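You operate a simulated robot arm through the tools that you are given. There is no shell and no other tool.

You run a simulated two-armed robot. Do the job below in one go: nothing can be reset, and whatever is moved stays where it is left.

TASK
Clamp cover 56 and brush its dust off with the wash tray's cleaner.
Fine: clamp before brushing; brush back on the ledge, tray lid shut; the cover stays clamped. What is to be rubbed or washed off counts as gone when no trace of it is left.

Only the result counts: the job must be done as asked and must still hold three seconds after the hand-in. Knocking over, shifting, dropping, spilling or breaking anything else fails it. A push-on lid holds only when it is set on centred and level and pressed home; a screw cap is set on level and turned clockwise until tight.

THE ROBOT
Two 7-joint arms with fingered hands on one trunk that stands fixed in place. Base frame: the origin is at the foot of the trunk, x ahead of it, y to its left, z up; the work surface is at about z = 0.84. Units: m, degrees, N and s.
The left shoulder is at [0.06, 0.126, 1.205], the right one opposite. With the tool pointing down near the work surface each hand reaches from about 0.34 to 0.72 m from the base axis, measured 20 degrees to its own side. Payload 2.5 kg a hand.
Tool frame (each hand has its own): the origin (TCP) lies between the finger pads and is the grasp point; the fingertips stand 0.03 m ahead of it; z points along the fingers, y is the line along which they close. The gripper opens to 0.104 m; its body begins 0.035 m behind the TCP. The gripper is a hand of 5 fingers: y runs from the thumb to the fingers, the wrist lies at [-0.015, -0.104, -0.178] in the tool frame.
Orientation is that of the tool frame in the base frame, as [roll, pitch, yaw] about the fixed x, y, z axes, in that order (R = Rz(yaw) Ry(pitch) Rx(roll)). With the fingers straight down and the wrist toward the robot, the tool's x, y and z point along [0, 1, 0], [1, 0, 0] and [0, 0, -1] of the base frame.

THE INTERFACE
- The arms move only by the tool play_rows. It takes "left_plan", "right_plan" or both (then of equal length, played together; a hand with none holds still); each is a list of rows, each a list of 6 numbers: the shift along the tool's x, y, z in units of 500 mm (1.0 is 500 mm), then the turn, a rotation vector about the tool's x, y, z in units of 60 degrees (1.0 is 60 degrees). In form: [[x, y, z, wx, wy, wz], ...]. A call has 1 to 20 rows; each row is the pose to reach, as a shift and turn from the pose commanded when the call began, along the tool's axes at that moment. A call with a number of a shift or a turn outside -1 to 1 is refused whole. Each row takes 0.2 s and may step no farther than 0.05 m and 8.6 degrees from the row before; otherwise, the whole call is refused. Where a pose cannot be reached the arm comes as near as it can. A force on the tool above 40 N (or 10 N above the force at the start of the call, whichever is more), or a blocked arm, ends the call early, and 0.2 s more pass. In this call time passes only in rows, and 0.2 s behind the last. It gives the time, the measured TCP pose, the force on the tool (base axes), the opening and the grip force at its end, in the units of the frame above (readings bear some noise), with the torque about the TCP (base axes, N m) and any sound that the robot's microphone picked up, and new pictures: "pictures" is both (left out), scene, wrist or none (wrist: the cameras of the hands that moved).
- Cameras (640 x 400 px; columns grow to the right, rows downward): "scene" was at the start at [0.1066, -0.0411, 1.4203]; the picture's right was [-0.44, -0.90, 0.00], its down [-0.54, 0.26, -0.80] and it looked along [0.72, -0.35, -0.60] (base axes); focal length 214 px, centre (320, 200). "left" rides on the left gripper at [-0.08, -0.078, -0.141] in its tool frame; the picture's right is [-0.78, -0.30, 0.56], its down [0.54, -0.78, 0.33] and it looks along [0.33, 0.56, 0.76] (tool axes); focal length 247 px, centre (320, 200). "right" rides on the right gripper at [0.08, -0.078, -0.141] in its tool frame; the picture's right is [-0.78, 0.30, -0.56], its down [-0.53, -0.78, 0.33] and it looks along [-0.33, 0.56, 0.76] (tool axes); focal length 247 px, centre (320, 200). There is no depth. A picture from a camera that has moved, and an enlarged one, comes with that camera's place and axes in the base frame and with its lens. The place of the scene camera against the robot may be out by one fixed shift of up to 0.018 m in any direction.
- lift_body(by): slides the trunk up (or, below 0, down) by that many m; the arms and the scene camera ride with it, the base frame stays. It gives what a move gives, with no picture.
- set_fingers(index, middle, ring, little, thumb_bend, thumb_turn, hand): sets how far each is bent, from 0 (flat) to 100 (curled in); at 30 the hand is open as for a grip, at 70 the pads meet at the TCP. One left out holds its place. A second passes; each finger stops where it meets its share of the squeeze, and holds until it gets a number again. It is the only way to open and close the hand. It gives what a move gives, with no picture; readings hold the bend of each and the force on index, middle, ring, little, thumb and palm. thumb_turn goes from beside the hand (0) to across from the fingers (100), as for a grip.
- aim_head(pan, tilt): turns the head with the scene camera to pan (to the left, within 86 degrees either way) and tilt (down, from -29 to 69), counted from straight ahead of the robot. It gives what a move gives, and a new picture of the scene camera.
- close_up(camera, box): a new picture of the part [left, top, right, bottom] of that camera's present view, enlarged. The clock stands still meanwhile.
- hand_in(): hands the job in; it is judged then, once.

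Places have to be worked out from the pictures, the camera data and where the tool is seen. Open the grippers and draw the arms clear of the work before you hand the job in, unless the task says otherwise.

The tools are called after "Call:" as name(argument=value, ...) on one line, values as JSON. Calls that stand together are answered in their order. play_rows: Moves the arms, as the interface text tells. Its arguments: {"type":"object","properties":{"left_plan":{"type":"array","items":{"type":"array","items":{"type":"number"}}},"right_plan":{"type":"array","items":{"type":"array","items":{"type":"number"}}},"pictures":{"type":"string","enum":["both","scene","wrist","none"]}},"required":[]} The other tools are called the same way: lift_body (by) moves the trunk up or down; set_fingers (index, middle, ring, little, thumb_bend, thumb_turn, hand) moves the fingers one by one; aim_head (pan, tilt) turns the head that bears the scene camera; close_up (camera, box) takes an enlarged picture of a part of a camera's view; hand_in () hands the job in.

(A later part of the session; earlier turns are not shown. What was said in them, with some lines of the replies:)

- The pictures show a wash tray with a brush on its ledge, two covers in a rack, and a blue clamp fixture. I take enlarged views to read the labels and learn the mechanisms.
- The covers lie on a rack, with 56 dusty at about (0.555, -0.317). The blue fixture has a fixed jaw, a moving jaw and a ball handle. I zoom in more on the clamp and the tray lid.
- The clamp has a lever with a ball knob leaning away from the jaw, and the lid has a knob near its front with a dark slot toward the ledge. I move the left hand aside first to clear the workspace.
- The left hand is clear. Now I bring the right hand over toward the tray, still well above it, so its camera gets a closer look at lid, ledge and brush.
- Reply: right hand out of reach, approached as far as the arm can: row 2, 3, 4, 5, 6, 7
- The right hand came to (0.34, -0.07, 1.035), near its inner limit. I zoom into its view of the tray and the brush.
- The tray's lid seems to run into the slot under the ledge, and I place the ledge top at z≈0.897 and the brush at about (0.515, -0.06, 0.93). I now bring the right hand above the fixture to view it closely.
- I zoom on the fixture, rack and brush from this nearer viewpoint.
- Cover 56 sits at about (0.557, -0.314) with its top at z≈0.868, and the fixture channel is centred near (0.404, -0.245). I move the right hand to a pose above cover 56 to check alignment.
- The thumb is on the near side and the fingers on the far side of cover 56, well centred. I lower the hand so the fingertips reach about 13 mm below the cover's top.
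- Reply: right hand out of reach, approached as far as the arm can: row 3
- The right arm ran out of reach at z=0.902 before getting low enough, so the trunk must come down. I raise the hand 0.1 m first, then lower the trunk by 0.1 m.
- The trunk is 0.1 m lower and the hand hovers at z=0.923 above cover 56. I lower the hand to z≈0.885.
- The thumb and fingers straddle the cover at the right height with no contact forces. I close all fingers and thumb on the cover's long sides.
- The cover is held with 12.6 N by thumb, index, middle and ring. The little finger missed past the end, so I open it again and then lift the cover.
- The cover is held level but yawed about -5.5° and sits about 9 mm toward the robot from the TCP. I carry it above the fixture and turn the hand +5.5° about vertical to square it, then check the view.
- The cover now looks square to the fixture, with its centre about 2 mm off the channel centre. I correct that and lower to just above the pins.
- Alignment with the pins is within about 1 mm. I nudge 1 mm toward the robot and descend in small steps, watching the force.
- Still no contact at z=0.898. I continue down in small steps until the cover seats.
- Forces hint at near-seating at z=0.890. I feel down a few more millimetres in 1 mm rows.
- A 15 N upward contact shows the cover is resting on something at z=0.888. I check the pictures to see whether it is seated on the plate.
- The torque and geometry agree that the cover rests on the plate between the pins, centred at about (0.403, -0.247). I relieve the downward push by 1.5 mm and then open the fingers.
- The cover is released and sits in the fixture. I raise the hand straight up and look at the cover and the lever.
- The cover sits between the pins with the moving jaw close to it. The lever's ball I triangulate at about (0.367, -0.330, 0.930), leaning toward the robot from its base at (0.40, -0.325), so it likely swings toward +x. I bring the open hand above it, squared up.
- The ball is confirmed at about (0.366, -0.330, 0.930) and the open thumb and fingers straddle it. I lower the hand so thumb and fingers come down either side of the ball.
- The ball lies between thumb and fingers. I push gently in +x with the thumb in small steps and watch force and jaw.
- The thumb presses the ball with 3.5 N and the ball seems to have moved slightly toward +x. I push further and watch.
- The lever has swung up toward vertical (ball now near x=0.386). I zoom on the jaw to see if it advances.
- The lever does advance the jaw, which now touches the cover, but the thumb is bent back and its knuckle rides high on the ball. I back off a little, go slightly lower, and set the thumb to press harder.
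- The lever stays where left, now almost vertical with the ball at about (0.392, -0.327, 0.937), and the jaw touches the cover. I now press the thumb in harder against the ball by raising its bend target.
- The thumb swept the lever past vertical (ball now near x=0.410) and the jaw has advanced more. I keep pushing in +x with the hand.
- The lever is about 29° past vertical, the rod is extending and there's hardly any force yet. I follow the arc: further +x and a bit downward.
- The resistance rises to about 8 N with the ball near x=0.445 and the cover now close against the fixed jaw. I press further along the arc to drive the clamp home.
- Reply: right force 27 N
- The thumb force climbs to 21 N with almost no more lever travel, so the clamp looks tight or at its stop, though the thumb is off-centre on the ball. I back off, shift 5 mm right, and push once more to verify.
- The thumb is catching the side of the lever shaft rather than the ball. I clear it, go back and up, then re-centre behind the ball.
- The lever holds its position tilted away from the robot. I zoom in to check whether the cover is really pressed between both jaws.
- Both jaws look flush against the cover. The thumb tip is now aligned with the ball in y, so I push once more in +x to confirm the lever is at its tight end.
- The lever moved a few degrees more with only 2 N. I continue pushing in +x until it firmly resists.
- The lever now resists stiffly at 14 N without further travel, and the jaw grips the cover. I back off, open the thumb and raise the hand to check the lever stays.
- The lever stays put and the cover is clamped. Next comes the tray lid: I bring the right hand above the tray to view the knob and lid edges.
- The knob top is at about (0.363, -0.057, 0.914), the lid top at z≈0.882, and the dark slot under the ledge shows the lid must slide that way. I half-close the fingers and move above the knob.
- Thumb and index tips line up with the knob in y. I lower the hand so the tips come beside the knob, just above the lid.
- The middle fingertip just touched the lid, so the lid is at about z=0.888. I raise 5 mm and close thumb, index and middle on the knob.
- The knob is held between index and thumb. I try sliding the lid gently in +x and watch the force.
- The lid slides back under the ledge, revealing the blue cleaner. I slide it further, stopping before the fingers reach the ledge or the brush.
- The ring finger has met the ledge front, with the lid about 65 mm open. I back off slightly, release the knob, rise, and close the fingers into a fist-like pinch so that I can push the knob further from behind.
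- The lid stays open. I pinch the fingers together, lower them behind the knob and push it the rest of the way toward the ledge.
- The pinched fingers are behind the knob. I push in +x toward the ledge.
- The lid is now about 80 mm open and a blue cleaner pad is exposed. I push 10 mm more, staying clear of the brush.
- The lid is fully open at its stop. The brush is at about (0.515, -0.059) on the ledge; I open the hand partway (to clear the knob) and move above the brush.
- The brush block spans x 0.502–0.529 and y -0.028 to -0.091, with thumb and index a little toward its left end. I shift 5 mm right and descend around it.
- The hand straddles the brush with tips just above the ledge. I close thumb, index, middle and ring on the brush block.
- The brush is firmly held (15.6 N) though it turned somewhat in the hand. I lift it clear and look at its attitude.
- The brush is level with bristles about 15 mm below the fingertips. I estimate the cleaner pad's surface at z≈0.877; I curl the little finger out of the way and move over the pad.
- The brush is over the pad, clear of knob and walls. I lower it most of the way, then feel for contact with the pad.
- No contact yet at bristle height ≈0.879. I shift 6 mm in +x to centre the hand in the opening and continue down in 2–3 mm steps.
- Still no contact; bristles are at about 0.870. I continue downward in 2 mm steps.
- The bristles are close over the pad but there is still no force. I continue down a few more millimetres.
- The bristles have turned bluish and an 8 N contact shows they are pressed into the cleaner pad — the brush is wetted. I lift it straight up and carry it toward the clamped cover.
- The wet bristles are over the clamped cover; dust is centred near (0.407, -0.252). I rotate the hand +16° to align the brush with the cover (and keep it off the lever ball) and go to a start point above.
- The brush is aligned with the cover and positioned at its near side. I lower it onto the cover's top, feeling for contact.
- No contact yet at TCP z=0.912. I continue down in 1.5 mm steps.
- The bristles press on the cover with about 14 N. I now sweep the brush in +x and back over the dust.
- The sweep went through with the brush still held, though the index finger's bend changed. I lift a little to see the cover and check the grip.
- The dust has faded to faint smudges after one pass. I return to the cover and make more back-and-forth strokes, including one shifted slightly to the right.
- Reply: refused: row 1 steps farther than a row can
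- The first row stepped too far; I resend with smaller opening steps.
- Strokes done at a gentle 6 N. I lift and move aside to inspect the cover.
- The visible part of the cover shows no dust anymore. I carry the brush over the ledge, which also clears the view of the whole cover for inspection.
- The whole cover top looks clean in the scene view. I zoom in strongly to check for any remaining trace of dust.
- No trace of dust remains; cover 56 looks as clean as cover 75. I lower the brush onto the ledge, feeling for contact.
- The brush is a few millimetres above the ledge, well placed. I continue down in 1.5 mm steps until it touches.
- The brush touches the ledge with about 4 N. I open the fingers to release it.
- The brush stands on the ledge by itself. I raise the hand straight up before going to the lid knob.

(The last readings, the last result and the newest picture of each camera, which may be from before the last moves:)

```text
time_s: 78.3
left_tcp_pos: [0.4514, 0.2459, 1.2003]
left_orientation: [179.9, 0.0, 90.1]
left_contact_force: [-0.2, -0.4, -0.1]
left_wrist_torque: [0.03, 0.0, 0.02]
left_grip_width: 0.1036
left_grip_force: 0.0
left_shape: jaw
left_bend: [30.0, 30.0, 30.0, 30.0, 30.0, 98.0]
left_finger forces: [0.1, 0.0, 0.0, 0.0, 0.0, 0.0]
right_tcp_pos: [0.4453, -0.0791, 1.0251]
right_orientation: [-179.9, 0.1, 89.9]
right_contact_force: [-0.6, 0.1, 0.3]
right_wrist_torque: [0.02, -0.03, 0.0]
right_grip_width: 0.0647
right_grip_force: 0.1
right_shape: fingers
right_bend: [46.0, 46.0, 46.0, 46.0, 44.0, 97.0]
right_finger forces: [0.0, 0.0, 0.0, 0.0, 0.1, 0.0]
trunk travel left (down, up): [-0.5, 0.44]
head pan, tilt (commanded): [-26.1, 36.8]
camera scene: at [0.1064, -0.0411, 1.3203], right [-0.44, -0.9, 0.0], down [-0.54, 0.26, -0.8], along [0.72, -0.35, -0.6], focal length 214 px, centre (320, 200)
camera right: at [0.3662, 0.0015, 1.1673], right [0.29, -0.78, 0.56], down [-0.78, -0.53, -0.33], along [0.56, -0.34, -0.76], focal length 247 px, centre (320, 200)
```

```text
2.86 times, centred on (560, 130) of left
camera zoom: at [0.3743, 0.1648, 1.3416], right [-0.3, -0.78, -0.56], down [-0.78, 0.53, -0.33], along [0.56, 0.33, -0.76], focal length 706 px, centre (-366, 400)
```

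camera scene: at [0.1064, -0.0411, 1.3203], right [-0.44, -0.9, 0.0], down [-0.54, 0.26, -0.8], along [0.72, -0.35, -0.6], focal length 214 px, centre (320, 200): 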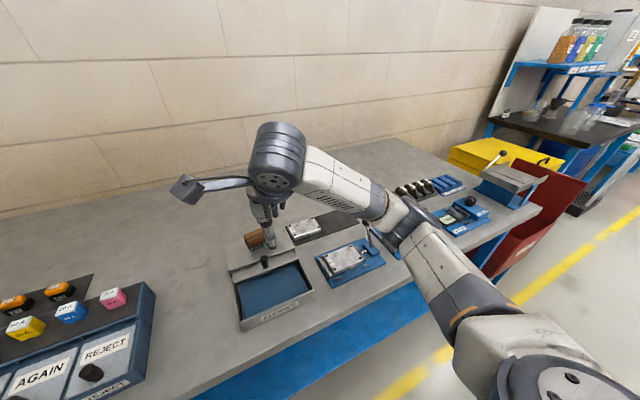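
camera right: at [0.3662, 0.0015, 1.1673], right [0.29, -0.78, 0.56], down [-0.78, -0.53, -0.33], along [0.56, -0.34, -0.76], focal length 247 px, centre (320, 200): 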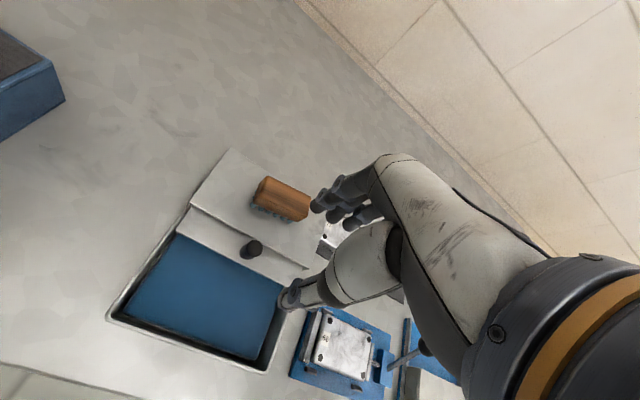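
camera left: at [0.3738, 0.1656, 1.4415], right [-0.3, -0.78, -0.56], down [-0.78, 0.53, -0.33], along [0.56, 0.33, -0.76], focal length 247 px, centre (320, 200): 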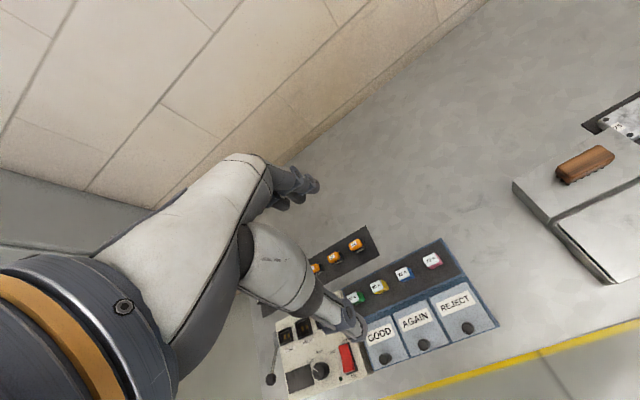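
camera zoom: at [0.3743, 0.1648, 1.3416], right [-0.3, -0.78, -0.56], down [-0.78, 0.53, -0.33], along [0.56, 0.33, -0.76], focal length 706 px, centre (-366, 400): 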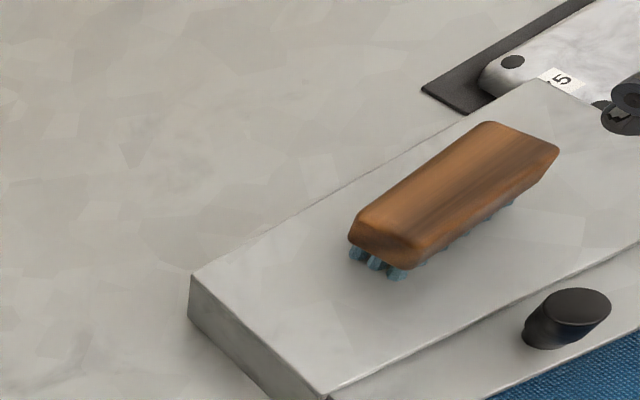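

The brush rests securely on the ledge and the knob is at about (0.452, -0.058). To hook the knob from behind without touching the brush, I tilt the hand 15° and curl the thumb, then move above the knob.

Call:
play_rows(right_plan=[[0.009, -0.01, 0.02, -0.09, 0, 0], [0.018, -0.022, 0.05, -0.18, 0, 0], [0.027, -0.0336, 0.08, -0.25, 0, 0]], pictures="none")

Call:
set_fingers(hand="right", thumb_bend=58)

Call:
close_up(camera="right", box=[160, 100, 400, 340])

Call:
close_up(camera="left", box=[480, 60, 640, 200])

Call:
close_up(camera="scene", box=[220, 190, 310, 280])

```text
time_s: 79.1
left_tcp_pos: [0.4518, 0.2455, 1.2002]
left_orientation: [180.0, 0.1, 90.2]
left_contact_force: [0.5, 0.1, -0.2]
left_wrist_torque: [0.0, -0.02, -0.01]
left_grip_width: 0.1035
left_grip_force: 0.0
left_shape: jaw
left_bend: [30.0, 30.0, 30.0, 30.0, 30.0, 98.0]
left_finger forces: [0.0, 0.0, 0.0, 0.1, 0.0, 0.1]
right_tcp_pos: [0.4289, -0.0647, 0.9867]
right_orientation: [164.9, -0.1, 90.0]
right_contact_force: [0.2, -0.5, -0.2]
right_wrist_torque: [-0.03, -0.01, 0.02]
right_grip_width: 0.0648
right_grip_force: 0.2
right_shape: fingers
right_bend: [46.0, 46.0, 46.0, 46.0, 44.0, 97.0]
right_finger forces: [0.0, 0.0, 0.1, 0.0, 0.0, 0.1]
trunk travel left (down, up): [-0.5, 0.44]
head pan, tilt (commanded): [-26.1, 36.8]
```

```text
time_s: 80.1
left_tcp_pos: [0.4522, 0.2462, 1.2004]
left_orientation: [-180.0, 0.1, 90.1]
left_contact_force: [0.6, 0.2, -0.8]
left_wrist_torque: [0.01, 0.02, -0.02]
left_grip_width: 0.1037
left_grip_force: 0.1
left_shape: jaw
left_bend: [30.0, 30.0, 30.0, 30.0, 30.0, 98.0]
left_finger forces: [0.0, 0.1, 0.1, 0.0, 0.1, 0.1]
right_tcp_pos: [0.4278, -0.0665, 0.9868]
right_orientation: [165.0, 0.0, 89.9]
right_contact_force: [0.4, 0.0, 0.1]
right_wrist_torque: [0.01, 0.03, 0.01]
right_grip_width: 0.0485
right_grip_force: 0.1
right_shape: fingers
right_bend: [46.0, 46.0, 46.0, 46.0, 57.0, 97.0]
right_finger forces: [0.0, 0.1, 0.0, 0.1, 0.1, 0.0]
trunk travel left (down, up): [-0.5, 0.44]
head pan, tilt (commanded): [-26.1, 36.8]
```

```text
1.67 times, centred on (280, 220) of right
camera zoom: at [0.3159, 0.0145, 1.1033], right [0.14, -0.78, 0.61], down [-0.66, -0.53, -0.52], along [0.73, -0.33, -0.59], focal length 412 px, centre (387, 167)
```

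zoom: 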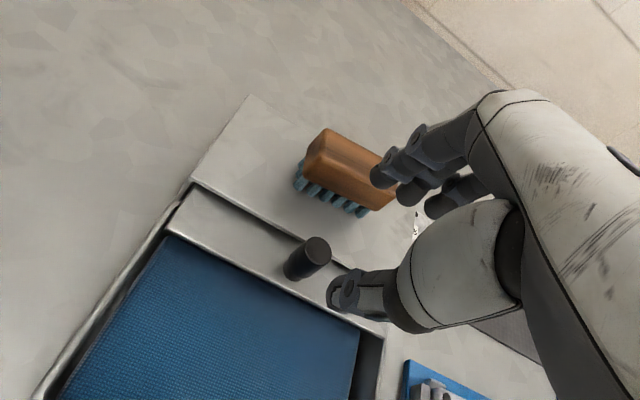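

```text
2.86 times, centred on (560, 130) of left
camera zoom: at [0.3745, 0.1648, 1.3416], right [-0.3, -0.78, -0.56], down [-0.78, 0.53, -0.33], along [0.56, 0.33, -0.76], focal length 706 px, centre (-366, 400)
```

zoom: 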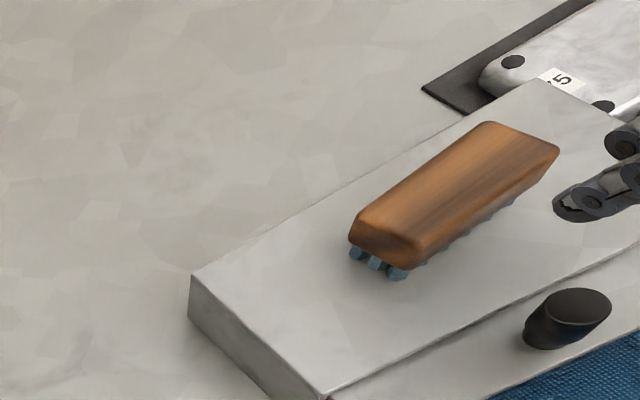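

```text
4.44 times, centred on (265, 235) of scene
camera zoom: at [0.1066, -0.0411, 1.3203], right [-0.44, -0.9, 0.0], down [-0.54, 0.26, -0.8], along [0.72, -0.35, -0.6], focal length 953 px, centre (564, 44)
```

zoom: 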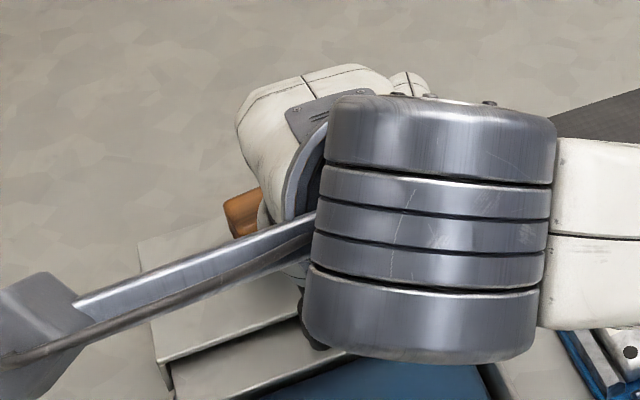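

The index tip will come down at about x=0.474, between the knob (0.453) and the brush (0.498). I lower the hand vertically.

Call:
play_rows(right_plan=[[0, -0.008, 0.035, 0, 0, 0], [0, -0.018, 0.075, 0, 0, 0], [0, -0.026, 0.105, 0, 0, 0], [0, -0.0295, 0.118, 0, 0, 0]], pictures="wrist")

Call:
close_up(camera="right", box=[160, 100, 400, 340])

Call:
close_up(camera="left", box=[520, 80, 640, 200])

```text
time_s: 81.1
left_tcp_pos: [0.4518, 0.244, 1.2006]
left_orientation: [179.9, 0.0, 90.1]
left_contact_force: [0.8, -0.5, 0.4]
left_wrist_torque: [0.03, 0.03, -0.03]
left_grip_width: 0.1035
left_grip_force: 0.0
left_shape: jaw
left_bend: [30.0, 30.0, 30.0, 30.0, 30.0, 98.0]
left_finger forces: [0.0, 0.1, 0.0, 0.0, 0.0, 0.0]
right_tcp_pos: [0.428, -0.0659, 0.9248]
right_orientation: [165.0, 0.0, 90.0]
right_contact_force: [1.0, -0.1, 0.9]
right_wrist_torque: [-0.01, 0.0, -0.01]
right_grip_width: 0.0485
right_grip_force: 0.1
right_shape: fingers
right_bend: [46.0, 46.0, 46.0, 46.0, 57.0, 97.0]
right_finger forces: [0.1, 0.0, 0.0, 0.0, 0.0, 0.1]
trunk travel left (down, up): [-0.5, 0.44]
head pan, tilt (commanded): [-26.1, 36.8]
camera right: at [0.3164, 0.0145, 1.0416], right [0.14, -0.78, 0.61], down [-0.66, -0.53, -0.52], along [0.73, -0.33, -0.59], focal length 247 px, centre (320, 200)
```

right: 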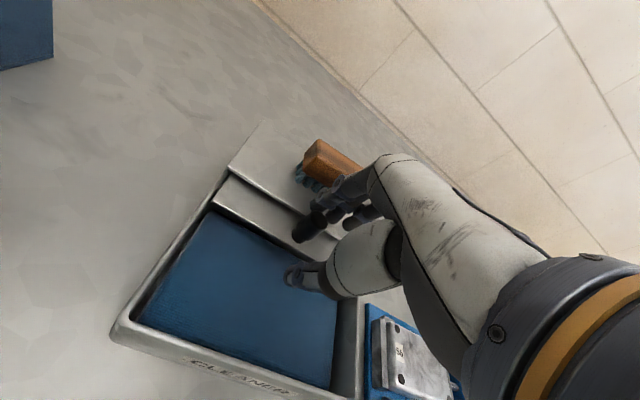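

```text
1.67 times, centred on (280, 220) of right
camera zoom: at [0.3164, 0.0145, 1.0416], right [0.14, -0.78, 0.61], down [-0.66, -0.53, -0.52], along [0.73, -0.33, -0.59], focal length 412 px, centre (387, 167)
```

zoom: 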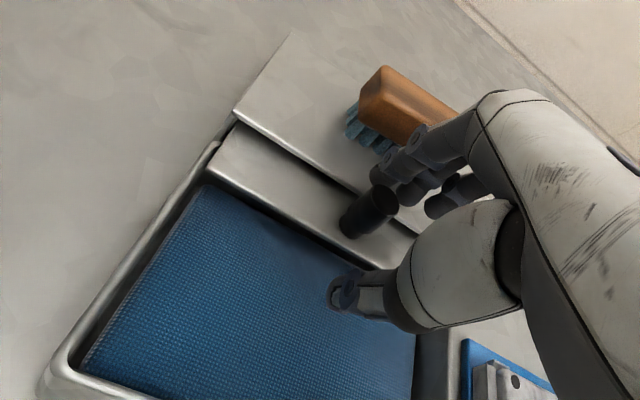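

```text
3.33 times, centred on (580, 140) of left
camera zoom: at [0.3745, 0.1647, 1.3416], right [-0.3, -0.78, -0.56], down [-0.78, 0.53, -0.33], along [0.56, 0.33, -0.76], focal length 823 px, centre (-547, 400)
```

zoom: 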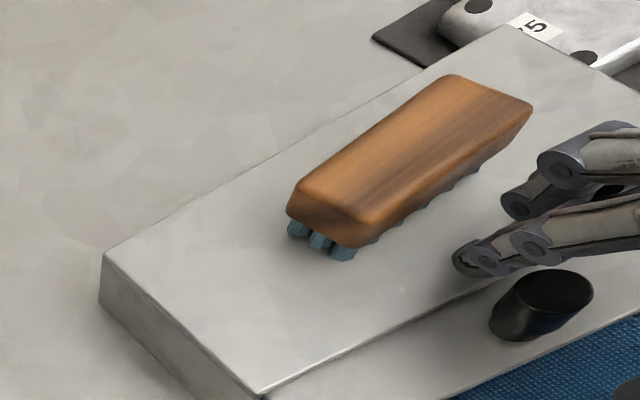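

The index finger sits just behind the knob at z≈0.904 with the brush untouched. I pull in -x to start closing the lid.

Call:
play_rows(right_plan=[[0, -0.0155, -0.0041, 0, 0, 0], [0, -0.0309, -0.0083, 0, 0, 0], [0, -0.0464, -0.0124, 0, 0, 0], [0, -0.062, -0.0166, 0, 0, 0], [0, -0.0773, -0.0207, 0, 0, 0]], pictures="wrist")

Call:
close_up(camera="right", box=[160, 100, 400, 340])

Call:
close_up(camera="left", box=[520, 80, 640, 200])

```text
time_s: 82.3
left_tcp_pos: [0.4514, 0.2457, 1.2002]
left_orientation: [180.0, 0.0, 90.0]
left_contact_force: [0.5, -0.1, 0.0]
left_wrist_torque: [0.0, 0.0, 0.01]
left_grip_width: 0.1038
left_grip_force: 0.0
left_shape: jaw
left_bend: [30.0, 30.0, 30.0, 30.0, 30.0, 98.0]
left_finger forces: [0.1, 0.1, 0.1, 0.0, 0.0, 0.0]
right_tcp_pos: [0.3879, -0.0667, 0.9255]
right_orientation: [165.0, 0.1, 90.2]
right_contact_force: [-0.4, 0.3, 0.5]
right_wrist_torque: [0.03, 0.02, 0.0]
right_grip_width: 0.0493
right_grip_force: 0.3
right_shape: fingers
right_bend: [46.0, 46.0, 46.0, 46.0, 57.0, 97.0]
right_finger forces: [0.3, 0.0, 0.1, 0.0, 0.0, 0.0]
trunk travel left (down, up): [-0.5, 0.44]
head pan, tilt (commanded): [-26.1, 36.8]
camera right: at [0.2763, 0.0146, 1.0419], right [0.14, -0.78, 0.61], down [-0.66, -0.53, -0.52], along [0.73, -0.33, -0.59], focal length 247 px, centre (320, 200)
```

right: 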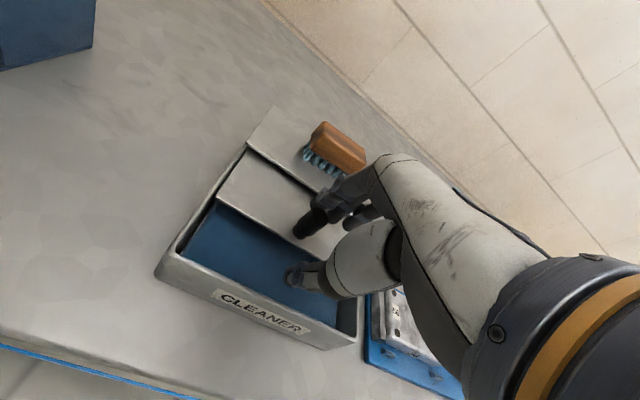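

```text
1.67 times, centred on (280, 220) of right
camera zoom: at [0.2763, 0.0146, 1.0419], right [0.14, -0.78, 0.61], down [-0.66, -0.53, -0.52], along [0.73, -0.33, -0.59], focal length 412 px, centre (387, 167)
```

zoom: 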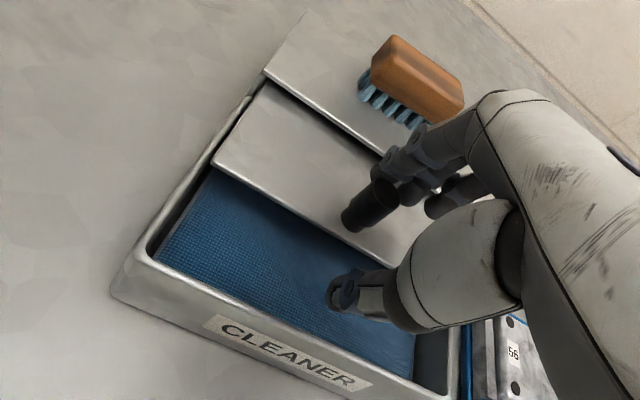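

```text
3.33 times, centred on (580, 140) of left
camera zoom: at [0.3744, 0.1648, 1.3416], right [-0.3, -0.78, -0.56], down [-0.78, 0.53, -0.33], along [0.56, 0.33, -0.76], focal length 823 px, centre (-547, 400)
```

zoom: 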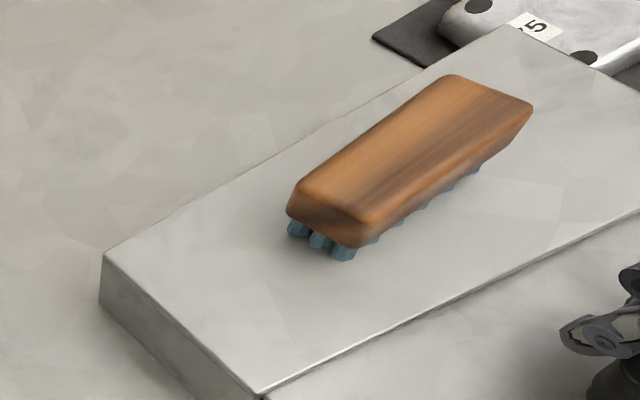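

The lid follows the index finger easily. I keep pulling in -x.

Call:
play_rows(right_plan=[[0, -0.0155, -0.0041, 0, 0, 0], [0, -0.0309, -0.0083, 0, 0, 0], [0, -0.0464, -0.0124, 0, 0, 0], [0, -0.062, -0.0166, 0, 0, 0]], pictures="wrist")

Call:
close_up(camera="right", box=[160, 100, 400, 340])

```text
time_s: 83.3
left_tcp_pos: [0.4515, 0.2463, 1.2006]
left_orientation: [-180.0, 0.1, 90.1]
left_contact_force: [-0.4, -0.9, -0.3]
left_wrist_torque: [0.01, 0.02, -0.03]
left_grip_width: 0.1041
left_grip_force: 0.1
left_shape: jaw
left_bend: [30.0, 30.0, 30.0, 30.0, 30.0, 98.0]
left_finger forces: [0.0, 0.0, 0.0, 0.0, 0.1, 0.0]
right_tcp_pos: [0.3724, -0.057, 0.922]
right_orientation: [165.0, 0.0, 89.9]
right_contact_force: [0.5, -0.2, 0.0]
right_wrist_torque: [-0.01, -0.01, -0.02]
right_grip_width: 0.0491
right_grip_force: 0.4
right_shape: fingers
right_bend: [46.0, 46.0, 46.0, 46.0, 57.0, 97.0]
right_finger forces: [0.5, 0.3, 0.1, 0.0, 0.1, 0.0]
right hand out of reach, approached as far as the arm can: row 2, 3, 4
trunk travel left (down, up): [-0.5, 0.44]
head pan, tilt (commanded): [-26.1, 36.8]
camera right: at [0.2586, 0.0243, 1.0392], right [0.14, -0.78, 0.61], down [-0.66, -0.53, -0.52], along [0.73, -0.34, -0.59], focal length 247 px, centre (320, 200)
```

right: 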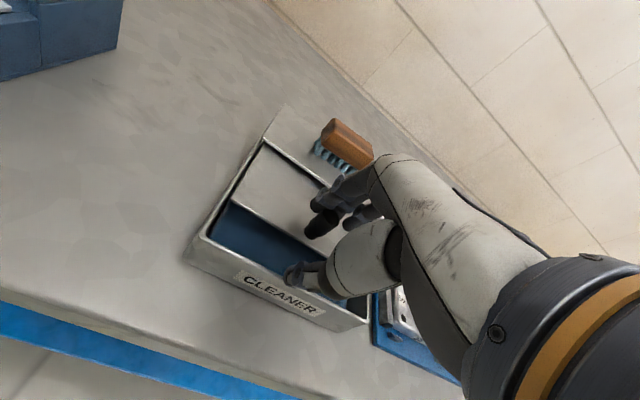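

```text
1.67 times, centred on (280, 220) of right
camera zoom: at [0.2586, 0.0243, 1.0392], right [0.14, -0.78, 0.61], down [-0.66, -0.53, -0.52], along [0.73, -0.34, -0.59], focal length 412 px, centre (387, 167)
```

zoom: 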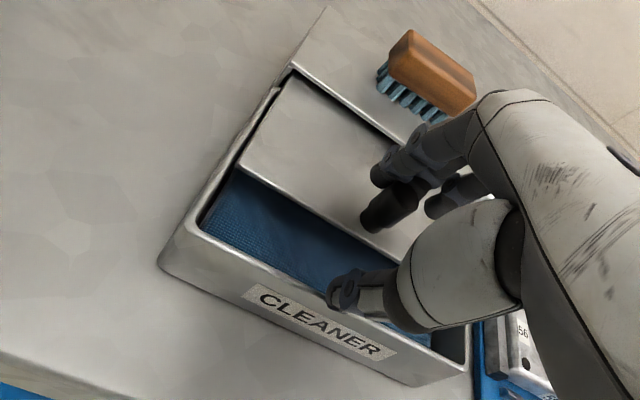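

The tilted pose ran out of reach with the lid about half closed. I lift, straighten the hand and re-centre above the knob for a normal grip.

Call:
play_rows(right_plan=[[0, 0.0104, -0.0386, 0, 0, 0], [-0.008, 0.0233, -0.087, 0.05, 0, 0], [-0.017, 0.06, -0.095, 0.15, 0, 0], [-0.017, 0.08, -0.09, 0.25, 0, 0]], pictures="none")

Call:
set_fingers(hand="right", index=48, middle=48, ring=48, little=48, thumb_bend=46)

Call:
close_up(camera="right", box=[160, 120, 400, 360])

```text
time_s: 84.3
left_tcp_pos: [0.4522, 0.2462, 1.2003]
left_orientation: [180.0, 0.0, 90.1]
left_contact_force: [0.0, -0.7, 0.0]
left_wrist_torque: [0.0, 0.01, 0.0]
left_grip_width: 0.1035
left_grip_force: 0.0
left_shape: jaw
left_bend: [30.0, 30.0, 30.0, 30.0, 30.0, 98.0]
left_finger forces: [0.0, 0.0, 0.0, 0.1, 0.0, 0.0]
right_tcp_pos: [0.3984, -0.0645, 0.9751]
right_orientation: [-179.9, -0.1, 90.0]
right_contact_force: [-0.3, 0.3, 0.0]
right_wrist_torque: [0.01, 0.02, 0.02]
right_grip_width: 0.0485
right_grip_force: 0.0
right_shape: fingers
right_bend: [46.0, 46.0, 46.0, 46.0, 57.0, 97.0]
right_finger forces: [0.1, 0.1, 0.1, 0.0, 0.0, 0.1]
trunk travel left (down, up): [-0.5, 0.44]
head pan, tilt (commanded): [-26.1, 36.8]
```

```text
time_s: 85.3
left_tcp_pos: [0.4509, 0.2453, 1.1999]
left_orientation: [-180.0, 0.1, 90.1]
left_contact_force: [-0.1, -0.8, 0.1]
left_wrist_torque: [-0.02, 0.01, 0.02]
left_grip_width: 0.1039
left_grip_force: 0.1
left_shape: jaw
left_bend: [30.0, 30.0, 30.0, 30.0, 30.0, 98.0]
left_finger forces: [0.0, 0.0, 0.1, 0.0, 0.0, 0.0]
right_tcp_pos: [0.3967, -0.0648, 0.976]
right_orientation: [-179.9, -0.1, 90.1]
right_contact_force: [-0.1, 0.8, -0.3]
right_wrist_torque: [-0.04, -0.01, -0.02]
right_grip_width: 0.06
right_grip_force: 0.1
right_shape: fingers
right_bend: [48.0, 48.0, 48.0, 48.0, 46.0, 97.0]
right_finger forces: [0.0, 0.0, 0.0, 0.0, 0.1, 0.0]
trunk travel left (down, up): [-0.5, 0.44]
head pan, tilt (commanded): [-26.1, 36.8]
```

```text
1.67 times, centred on (280, 240) of right
camera zoom: at [0.3189, 0.0156, 1.1172], right [0.3, -0.78, 0.56], down [-0.78, -0.53, -0.33], along [0.56, -0.33, -0.76], focal length 412 px, centre (387, 133)
```

zoom: 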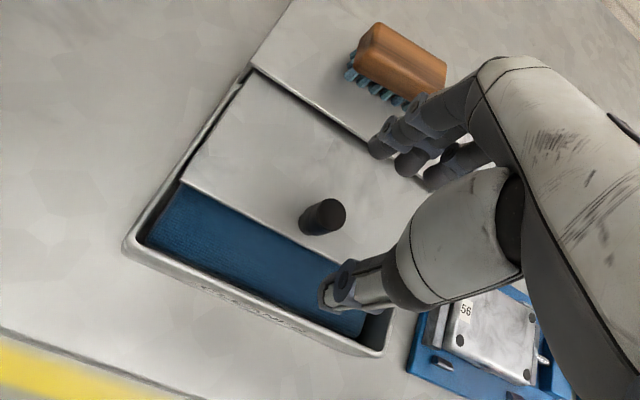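

The knob is at (0.400, -0.056), centred under the hand. I lower around it, above the lid surface.

Call:
play_rows(right_plan=[[0.002, 0.006, 0.04, 0, 0, 0], [0.002, 0.006, 0.08, 0, 0, 0], [0.002, 0.006, 0.103, 0, 0, 0]], pictures="none")

Call:
set_fingers(hand="right", index=68, middle=68, thumb_bend=68)

Call:
close_up(camera="right", box=[160, 120, 400, 360])

```text
time_s: 86.1
left_tcp_pos: [0.4524, 0.2458, 1.2002]
left_orientation: [180.0, 0.0, 90.1]
left_contact_force: [0.0, 0.7, 0.3]
left_wrist_torque: [0.01, 0.0, -0.03]
left_grip_width: 0.1039
left_grip_force: 0.0
left_shape: jaw
left_bend: [30.0, 30.0, 30.0, 30.0, 30.0, 98.0]
left_finger forces: [0.0, 0.1, 0.0, 0.0, 0.0, 0.0]
right_tcp_pos: [0.4002, -0.0626, 0.9243]
right_orientation: [-180.0, 0.0, 90.0]
right_contact_force: [0.1, 0.1, -0.5]
right_wrist_torque: [0.04, 0.0, 0.06]
right_grip_width: 0.0598
right_grip_force: 0.0
right_shape: fingers
right_bend: [48.0, 48.0, 48.0, 48.0, 46.0, 97.0]
right_finger forces: [0.0, 0.0, 0.1, 0.0, 0.0, 0.0]
trunk travel left (down, up): [-0.5, 0.44]
head pan, tilt (commanded): [-26.1, 36.8]
```

```text
time_s: 87.1
left_tcp_pos: [0.4507, 0.2459, 1.2009]
left_orientation: [-180.0, 0.0, 90.0]
left_contact_force: [-0.1, -0.7, 0.1]
left_wrist_torque: [0.03, -0.01, -0.02]
left_grip_width: 0.1038
left_grip_force: 0.0
left_shape: jaw
left_bend: [30.0, 30.0, 30.0, 30.0, 30.0, 98.0]
left_finger forces: [0.0, 0.0, 0.0, 0.0, 0.0, 0.1]
right_tcp_pos: [0.4005, -0.0635, 0.924]
right_orientation: [179.9, 0.1, 90.0]
right_contact_force: [0.8, 0.5, -1.0]
right_wrist_torque: [0.0, 0.02, -0.03]
right_grip_width: 0.0144
right_grip_force: 1.8
right_shape: fingers
right_bend: [65.0, 68.0, 48.0, 48.0, 65.0, 97.0]
right_finger forces: [2.0, 0.0, 0.1, 0.0, 2.4, 0.0]
trunk travel left (down, up): [-0.5, 0.44]
head pan, tilt (commanded): [-26.1, 36.8]
```

```text
1.67 times, centred on (280, 240) of right
camera zoom: at [0.3221, 0.0166, 1.0657], right [0.3, -0.78, 0.56], down [-0.78, -0.53, -0.33], along [0.56, -0.33, -0.76], focal length 412 px, centre (387, 133)
```

zoom: 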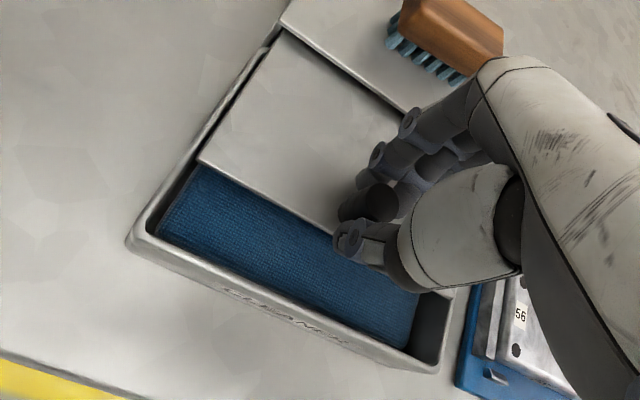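

The knob is gripped again. I slide the lid in -x toward its closed stop.

Call:
play_rows(right_plan=[[0, -0.016, 0, 0, 0, 0], [0, -0.032, 0, 0, 0, 0], [0, -0.048, 0, 0, 0, 0], [0, -0.062, 0, 0, 0, 0], [0, -0.072, 0, 0, 0, 0], [0, -0.08, 0, 0, 0, 0]], pictures="both")

Call:
close_up(camera="right", box=[160, 120, 400, 360])

Call:
close_up(camera="scene", box=[220, 230, 330, 340])

```text
time_s: 88.5
left_tcp_pos: [0.4516, 0.2455, 1.2002]
left_orientation: [180.0, 0.0, 90.0]
left_contact_force: [0.3, 0.0, 0.1]
left_wrist_torque: [0.0, 0.02, -0.04]
left_grip_width: 0.1037
left_grip_force: 0.0
left_shape: jaw
left_bend: [30.0, 30.0, 30.0, 30.0, 30.0, 98.0]
left_finger forces: [0.1, 0.1, 0.0, 0.0, 0.0, 0.0]
right_tcp_pos: [0.3603, -0.0649, 0.9242]
right_orientation: [-180.0, -0.1, 89.9]
right_contact_force: [3.0, 0.7, -0.3]
right_wrist_torque: [0.05, -0.06, -0.02]
right_grip_width: 0.0146
right_grip_force: 2.8
right_shape: fingers
right_bend: [63.0, 68.0, 48.0, 48.0, 66.0, 97.0]
right_finger forces: [4.4, 0.0, 0.0, 0.1, 1.0, 0.0]
trunk travel left (down, up): [-0.5, 0.44]
head pan, tilt (commanded): [-26.1, 36.8]
camera scene: at [0.107, -0.0411, 1.3203], right [-0.44, -0.9, 0.0], down [-0.54, 0.26, -0.8], along [0.72, -0.35, -0.6], focal length 214 px, centre (320, 200)
camera right: at [0.2825, 0.0162, 1.0661], right [0.29, -0.78, 0.56], down [-0.78, -0.53, -0.33], along [0.56, -0.33, -0.76], focal length 247 px, centre (320, 200)
```

scene: 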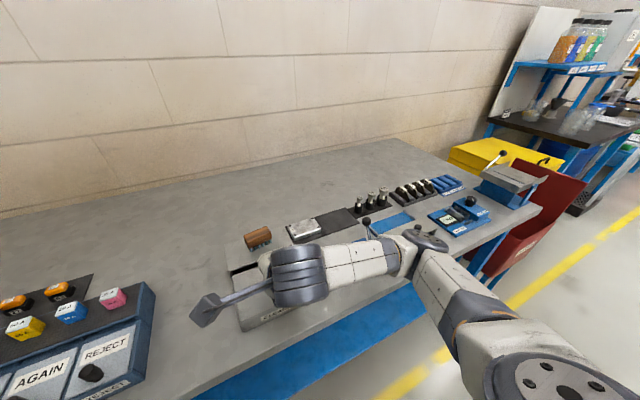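
right: 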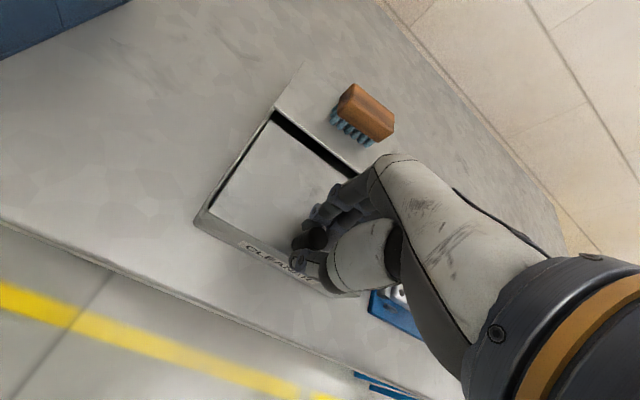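

```text
1.67 times, centred on (280, 240) of right
camera zoom: at [0.2825, 0.0162, 1.0661], right [0.29, -0.78, 0.56], down [-0.78, -0.53, -0.33], along [0.56, -0.33, -0.76], focal length 412 px, centre (387, 133)
```

zoom: 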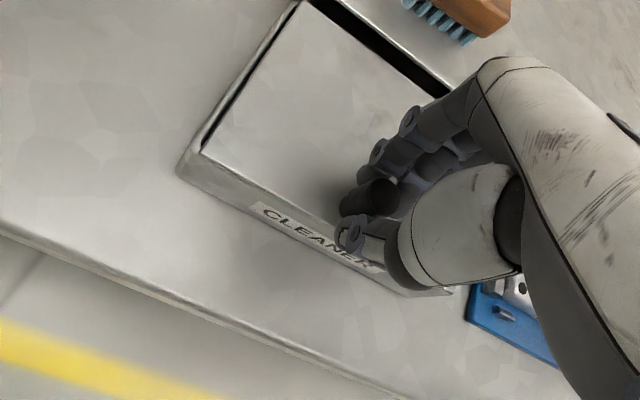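

```text
3.64 times, centred on (275, 285) of scene
camera zoom: at [0.107, -0.0411, 1.3203], right [-0.44, -0.9, 0.0], down [-0.54, 0.26, -0.8], along [0.72, -0.35, -0.6], focal length 780 px, centre (484, -109)
```

zoom: 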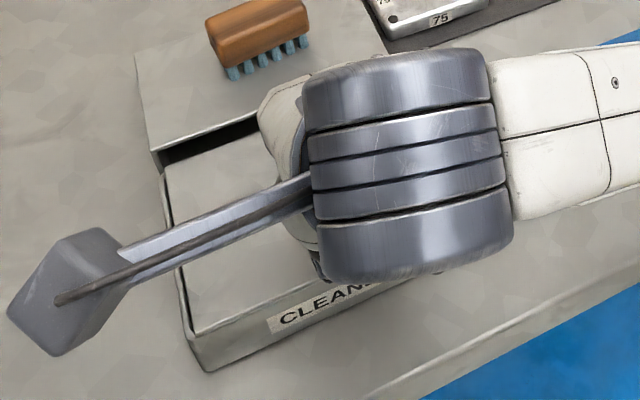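

The lid appears fully closed with 3 N resistance. I press 5 mm further to confirm it is at its stop.

Call:
play_rows(right_plan=[[0, -0.005, 0, 0, 0, 0], [0, -0.01, 0, 0, 0, 0]], pictures="none")

```text
time_s: 89.1
left_tcp_pos: [0.452, 0.2458, 1.201]
left_orientation: [-179.9, -0.1, 90.1]
left_contact_force: [0.1, -0.8, 0.3]
left_wrist_torque: [0.01, -0.03, 0.01]
left_grip_width: 0.104
left_grip_force: 0.0
left_shape: jaw
left_bend: [30.0, 30.0, 30.0, 30.0, 30.0, 98.0]
left_finger forces: [0.0, 0.0, 0.0, 0.1, 0.0, 0.1]
right_tcp_pos: [0.3563, -0.0645, 0.9248]
right_orientation: [179.9, -0.1, 89.9]
right_contact_force: [6.8, 0.0, 3.4]
right_wrist_torque: [0.07, -0.23, -0.05]
right_grip_width: 0.0166
right_grip_force: 3.8
right_shape: fingers
right_bend: [60.0, 68.0, 48.0, 48.0, 68.0, 97.0]
right_finger forces: [7.5, 0.2, 0.0, 0.0, 0.0, 0.0]
trunk travel left (down, up): [-0.5, 0.44]
head pan, tilt (commanded): [-26.1, 36.8]
```

The lid is firmly at its closed stop. I open the fingers and raise the hand straight up off the knob.

Call:
set_fingers(hand="right", index=46, middle=46, ring=46, little=46, thumb_bend=44)

Call:
play_rows(right_plan=[[0, 0.008, -0.03, 0, 0, 0], [0, 0.01, -0.08, 0, 0, 0], [0, 0.01, -0.16, 0, 0, 0], [0, 0.01, -0.24, 0, 0, 0]], pictures="both")

Call:
close_up(camera="right", box=[140, 80, 400, 340])

```text
time_s: 90.1
left_tcp_pos: [0.4517, 0.2461, 1.2002]
left_orientation: [180.0, 0.0, 90.2]
left_contact_force: [0.1, 0.2, 0.7]
left_wrist_torque: [0.01, -0.01, 0.01]
left_grip_width: 0.1038
left_grip_force: 0.1
left_shape: jaw
left_bend: [30.0, 30.0, 30.0, 30.0, 30.0, 98.0]
left_finger forces: [0.1, 0.1, 0.0, 0.0, 0.0, 0.1]
right_tcp_pos: [0.3544, -0.0641, 0.9235]
right_orientation: [179.9, 0.0, 90.0]
right_contact_force: [-0.5, 0.3, 0.0]
right_wrist_torque: [-0.02, -0.02, 0.0]
right_grip_width: 0.0647
right_grip_force: 0.1
right_shape: fingers
right_bend: [46.0, 46.0, 46.0, 46.0, 44.0, 97.0]
right_finger forces: [0.1, 0.0, 0.0, 0.1, 0.0, 0.0]
trunk travel left (down, up): [-0.5, 0.44]
head pan, tilt (commanded): [-26.1, 36.8]
```

```text
time_s: 91.1
left_tcp_pos: [0.4516, 0.2457, 1.2003]
left_orientation: [180.0, -0.1, 90.2]
left_contact_force: [0.8, -1.0, 0.3]
left_wrist_torque: [0.01, 0.0, 0.01]
left_grip_width: 0.1036
left_grip_force: 0.1
left_shape: jaw
left_bend: [30.0, 30.0, 30.0, 30.0, 30.0, 98.0]
left_finger forces: [0.0, 0.0, 0.1, 0.0, 0.0, 0.1]
right_tcp_pos: [0.361, -0.0634, 1.0435]
right_orientation: [180.0, 0.0, 90.0]
right_contact_force: [0.2, -0.1, 0.1]
right_wrist_torque: [0.04, 0.03, -0.01]
right_grip_width: 0.0644
right_grip_force: 0.1
right_shape: fingers
right_bend: [46.0, 46.0, 46.0, 46.0, 44.0, 97.0]
right_finger forces: [0.0, 0.0, 0.0, 0.0, 0.1, 0.0]
trunk travel left (down, up): [-0.5, 0.44]
head pan, tilt (commanded): [-26.1, 36.8]
camera scene: at [0.1064, -0.0411, 1.3203], right [-0.44, -0.9, 0.0], down [-0.54, 0.26, -0.8], along [0.72, -0.35, -0.6], focal length 214 px, centre (320, 200)
camera right: at [0.2827, 0.0171, 1.1858], right [0.3, -0.78, 0.56], down [-0.78, -0.53, -0.33], along [0.56, -0.33, -0.76], focal length 247 px, centre (320, 200)
```

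scene: 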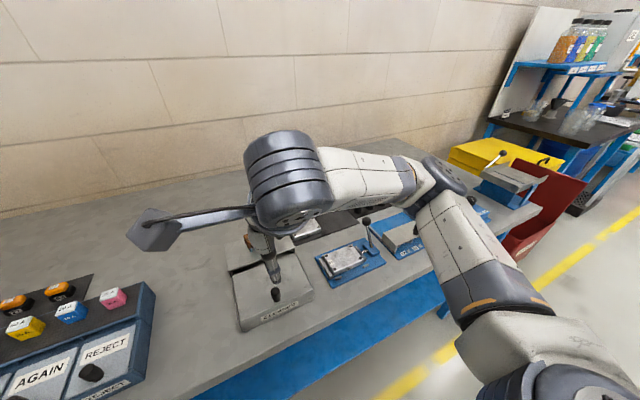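
right: 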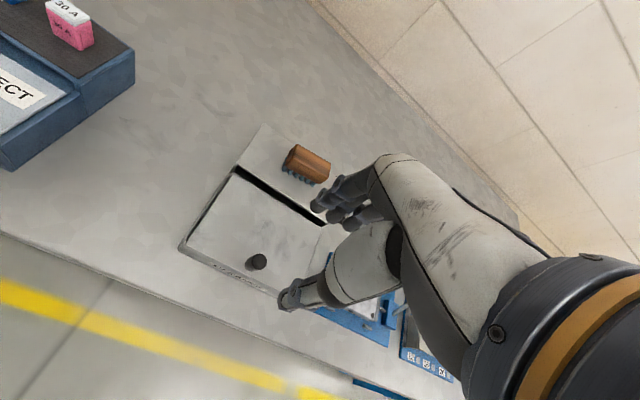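

```text
1.54 times, centred on (270, 210) of right
camera zoom: at [0.2827, 0.0171, 1.1858], right [0.3, -0.78, 0.56], down [-0.78, -0.53, -0.33], along [0.56, -0.33, -0.76], focal length 380 px, centre (397, 185)
```

zoom: 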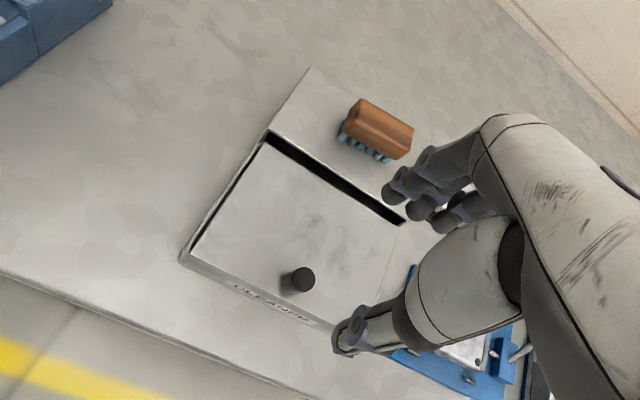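

The lid is shut, the brush stands on the ledge. I draw the right arm up and away to the right, opening the hand.

Call:
play_rows(right_plan=[[0, 0, -0.09, 0, 0, 0], [0, 0.02, -0.18, 0, 0, 0], [-0.09, 0.03, -0.2, 0, 0, 0], [-0.18, 0.03, -0.2, 0, 0, 0], [-0.27, 0.03, -0.2, 0, 0, 0], [-0.36, 0.0, -0.2, 0, 0, 0], [-0.45, -0.03, -0.2, 0, 0, 0], [-0.54, -0.06, -0.2, 0, 0, 0], [-0.6, -0.08, -0.2, 0, 0, 0]], pictures="both")

Call:
set_fingers(hand="right", index=30, middle=30, ring=30, little=30, thumb_bend=30)

Call:
close_up(camera="scene", box=[300, 210, 420, 300])

Call:
close_up(camera="scene", box=[220, 210, 330, 340])

Call:
close_up(camera="scene", box=[325, 235, 385, 280])

```text
time_s: 93.1
left_tcp_pos: [0.4511, 0.2457, 1.2014]
left_orientation: [-179.9, 0.0, 90.0]
left_contact_force: [-0.7, -0.2, -0.1]
left_wrist_torque: [0.02, 0.03, 0.01]
left_grip_width: 0.1035
left_grip_force: 0.1
left_shape: jaw
left_bend: [30.0, 30.0, 30.0, 30.0, 30.0, 98.0]
left_finger forces: [0.0, 0.1, 0.1, 0.0, 0.0, 0.0]
right_tcp_pos: [0.3198, -0.3661, 1.1429]
right_orientation: [-179.9, 0.1, 90.0]
right_contact_force: [-0.1, 0.5, 0.5]
right_wrist_torque: [0.02, 0.0, -0.01]
right_grip_width: 0.0646
right_grip_force: 0.0
right_shape: fingers
right_bend: [46.0, 46.0, 46.0, 46.0, 44.0, 97.0]
right_finger forces: [0.0, 0.0, 0.0, 0.0, 0.1, 0.0]
trunk travel left (down, up): [-0.5, 0.44]
head pan, tilt (commanded): [-26.1, 36.8]
camera scene: at [0.1064, -0.0412, 1.3203], right [-0.44, -0.9, 0.0], down [-0.54, 0.26, -0.8], along [0.72, -0.35, -0.6], focal length 214 px, centre (320, 200)
camera right: at [0.2409, -0.2848, 1.2856], right [0.3, -0.78, 0.56], down [-0.78, -0.54, -0.33], along [0.56, -0.33, -0.76], focal length 247 px, centre (320, 200)
```

scene: 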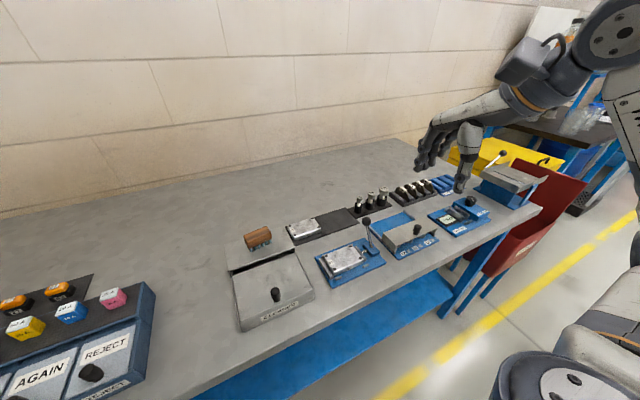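
right: 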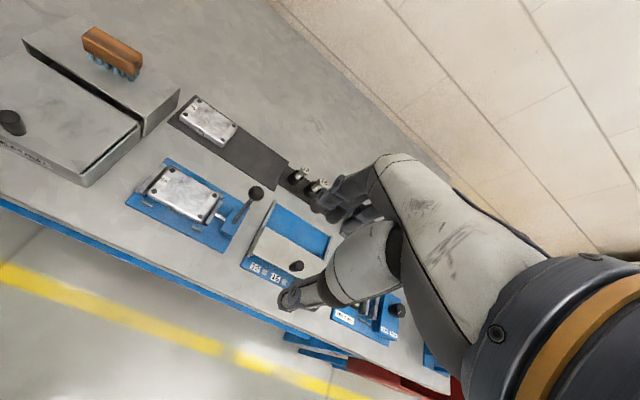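

```text
time_s: 94.1
left_tcp_pos: [0.4517, 0.2462, 1.2014]
left_orientation: [180.0, 0.1, 90.1]
left_contact_force: [-0.3, -0.3, 0.5]
left_wrist_torque: [0.01, 0.05, 0.0]
left_grip_width: 0.1036
left_grip_force: 0.1
left_shape: jaw
left_bend: [30.0, 30.0, 30.0, 30.0, 30.0, 98.0]
left_finger forces: [0.0, 0.0, 0.1, 0.1, 0.0, 0.0]
right_tcp_pos: [0.3194, -0.3652, 1.1433]
right_orientation: [179.9, 0.0, 89.9]
right_contact_force: [-0.3, 0.1, -0.1]
right_wrist_torque: [-0.02, -0.01, 0.01]
right_grip_width: 0.1028
right_grip_force: 0.1
right_shape: fingers
right_bend: [30.0, 30.0, 30.0, 30.0, 30.0, 97.0]
right_finger forces: [0.0, 0.0, 0.0, 0.1, 0.0, 0.0]
trunk travel left (down, up): [-0.5, 0.44]
head pan, tilt (commanded): [-26.1, 36.8]
```

```text
4.44 times, centred on (360, 255) of scene
camera zoom: at [0.1066, -0.0411, 1.3203], right [-0.44, -0.9, 0.0], down [-0.54, 0.26, -0.8], along [0.72, -0.35, -0.6], focal length 953 px, centre (142, -44)
```

zoom: 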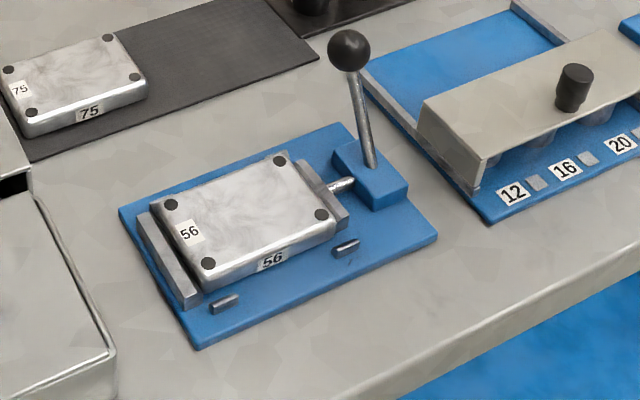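

```text
3.08 times, centred on (275, 275) of scene
camera zoom: at [0.1066, -0.0411, 1.3203], right [-0.44, -0.9, 0.0], down [-0.54, 0.26, -0.8], along [0.72, -0.35, -0.6], focal length 660 px, centre (458, -31)
```

zoom: 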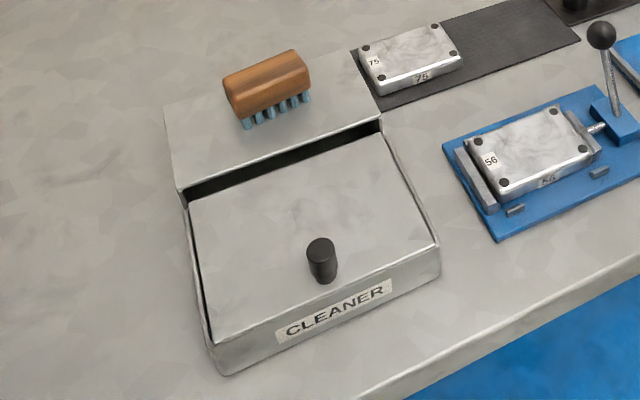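

```text
8.89 times, centred on (355, 258) of scene
camera zoom: at [0.1066, -0.0411, 1.3203], right [-0.44, -0.9, 0.0], down [-0.54, 0.26, -0.8], along [0.72, -0.35, -0.6], focal length 1906 px, centre (9, -311)
```

zoom: 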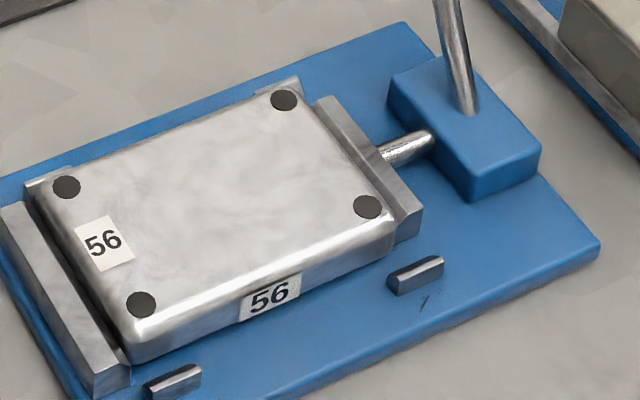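

Everything is in place: cover 56 is clean and did not shift during brushing. Its lever is over, the lid is shut, the brush stands on the ledge, and both hands are open and clear. I hand the job in.

Call:
hand_in()

```text
The job is handed in.
```

I clamped cover 56, brushed its dust off with the wash tray's cleaner, and handed the job in; I don't have the result of the check yet.

- **Clamp:** The cover sits between the fixture's jaws with the lever pushed over until it resisted firmly. The clamp went on before brushing, and the cover did not shift under the brush strokes.
- **Dust:** I wetted the brush on the cleaner pad and made several passes. In the enlarged view no trace of dust is left, and the top looks as clean as cover 75's.
- **Brush and lid:** The brush stands on the ledge, turned roughly 10° from how it lay at the start. The lid is slid back to its closed stop.
- **Arms:** Both hands are open and clear of the work. The trunk is still 0.1 m lower than at the start, because the right arm couldn't reach low enough otherwise.
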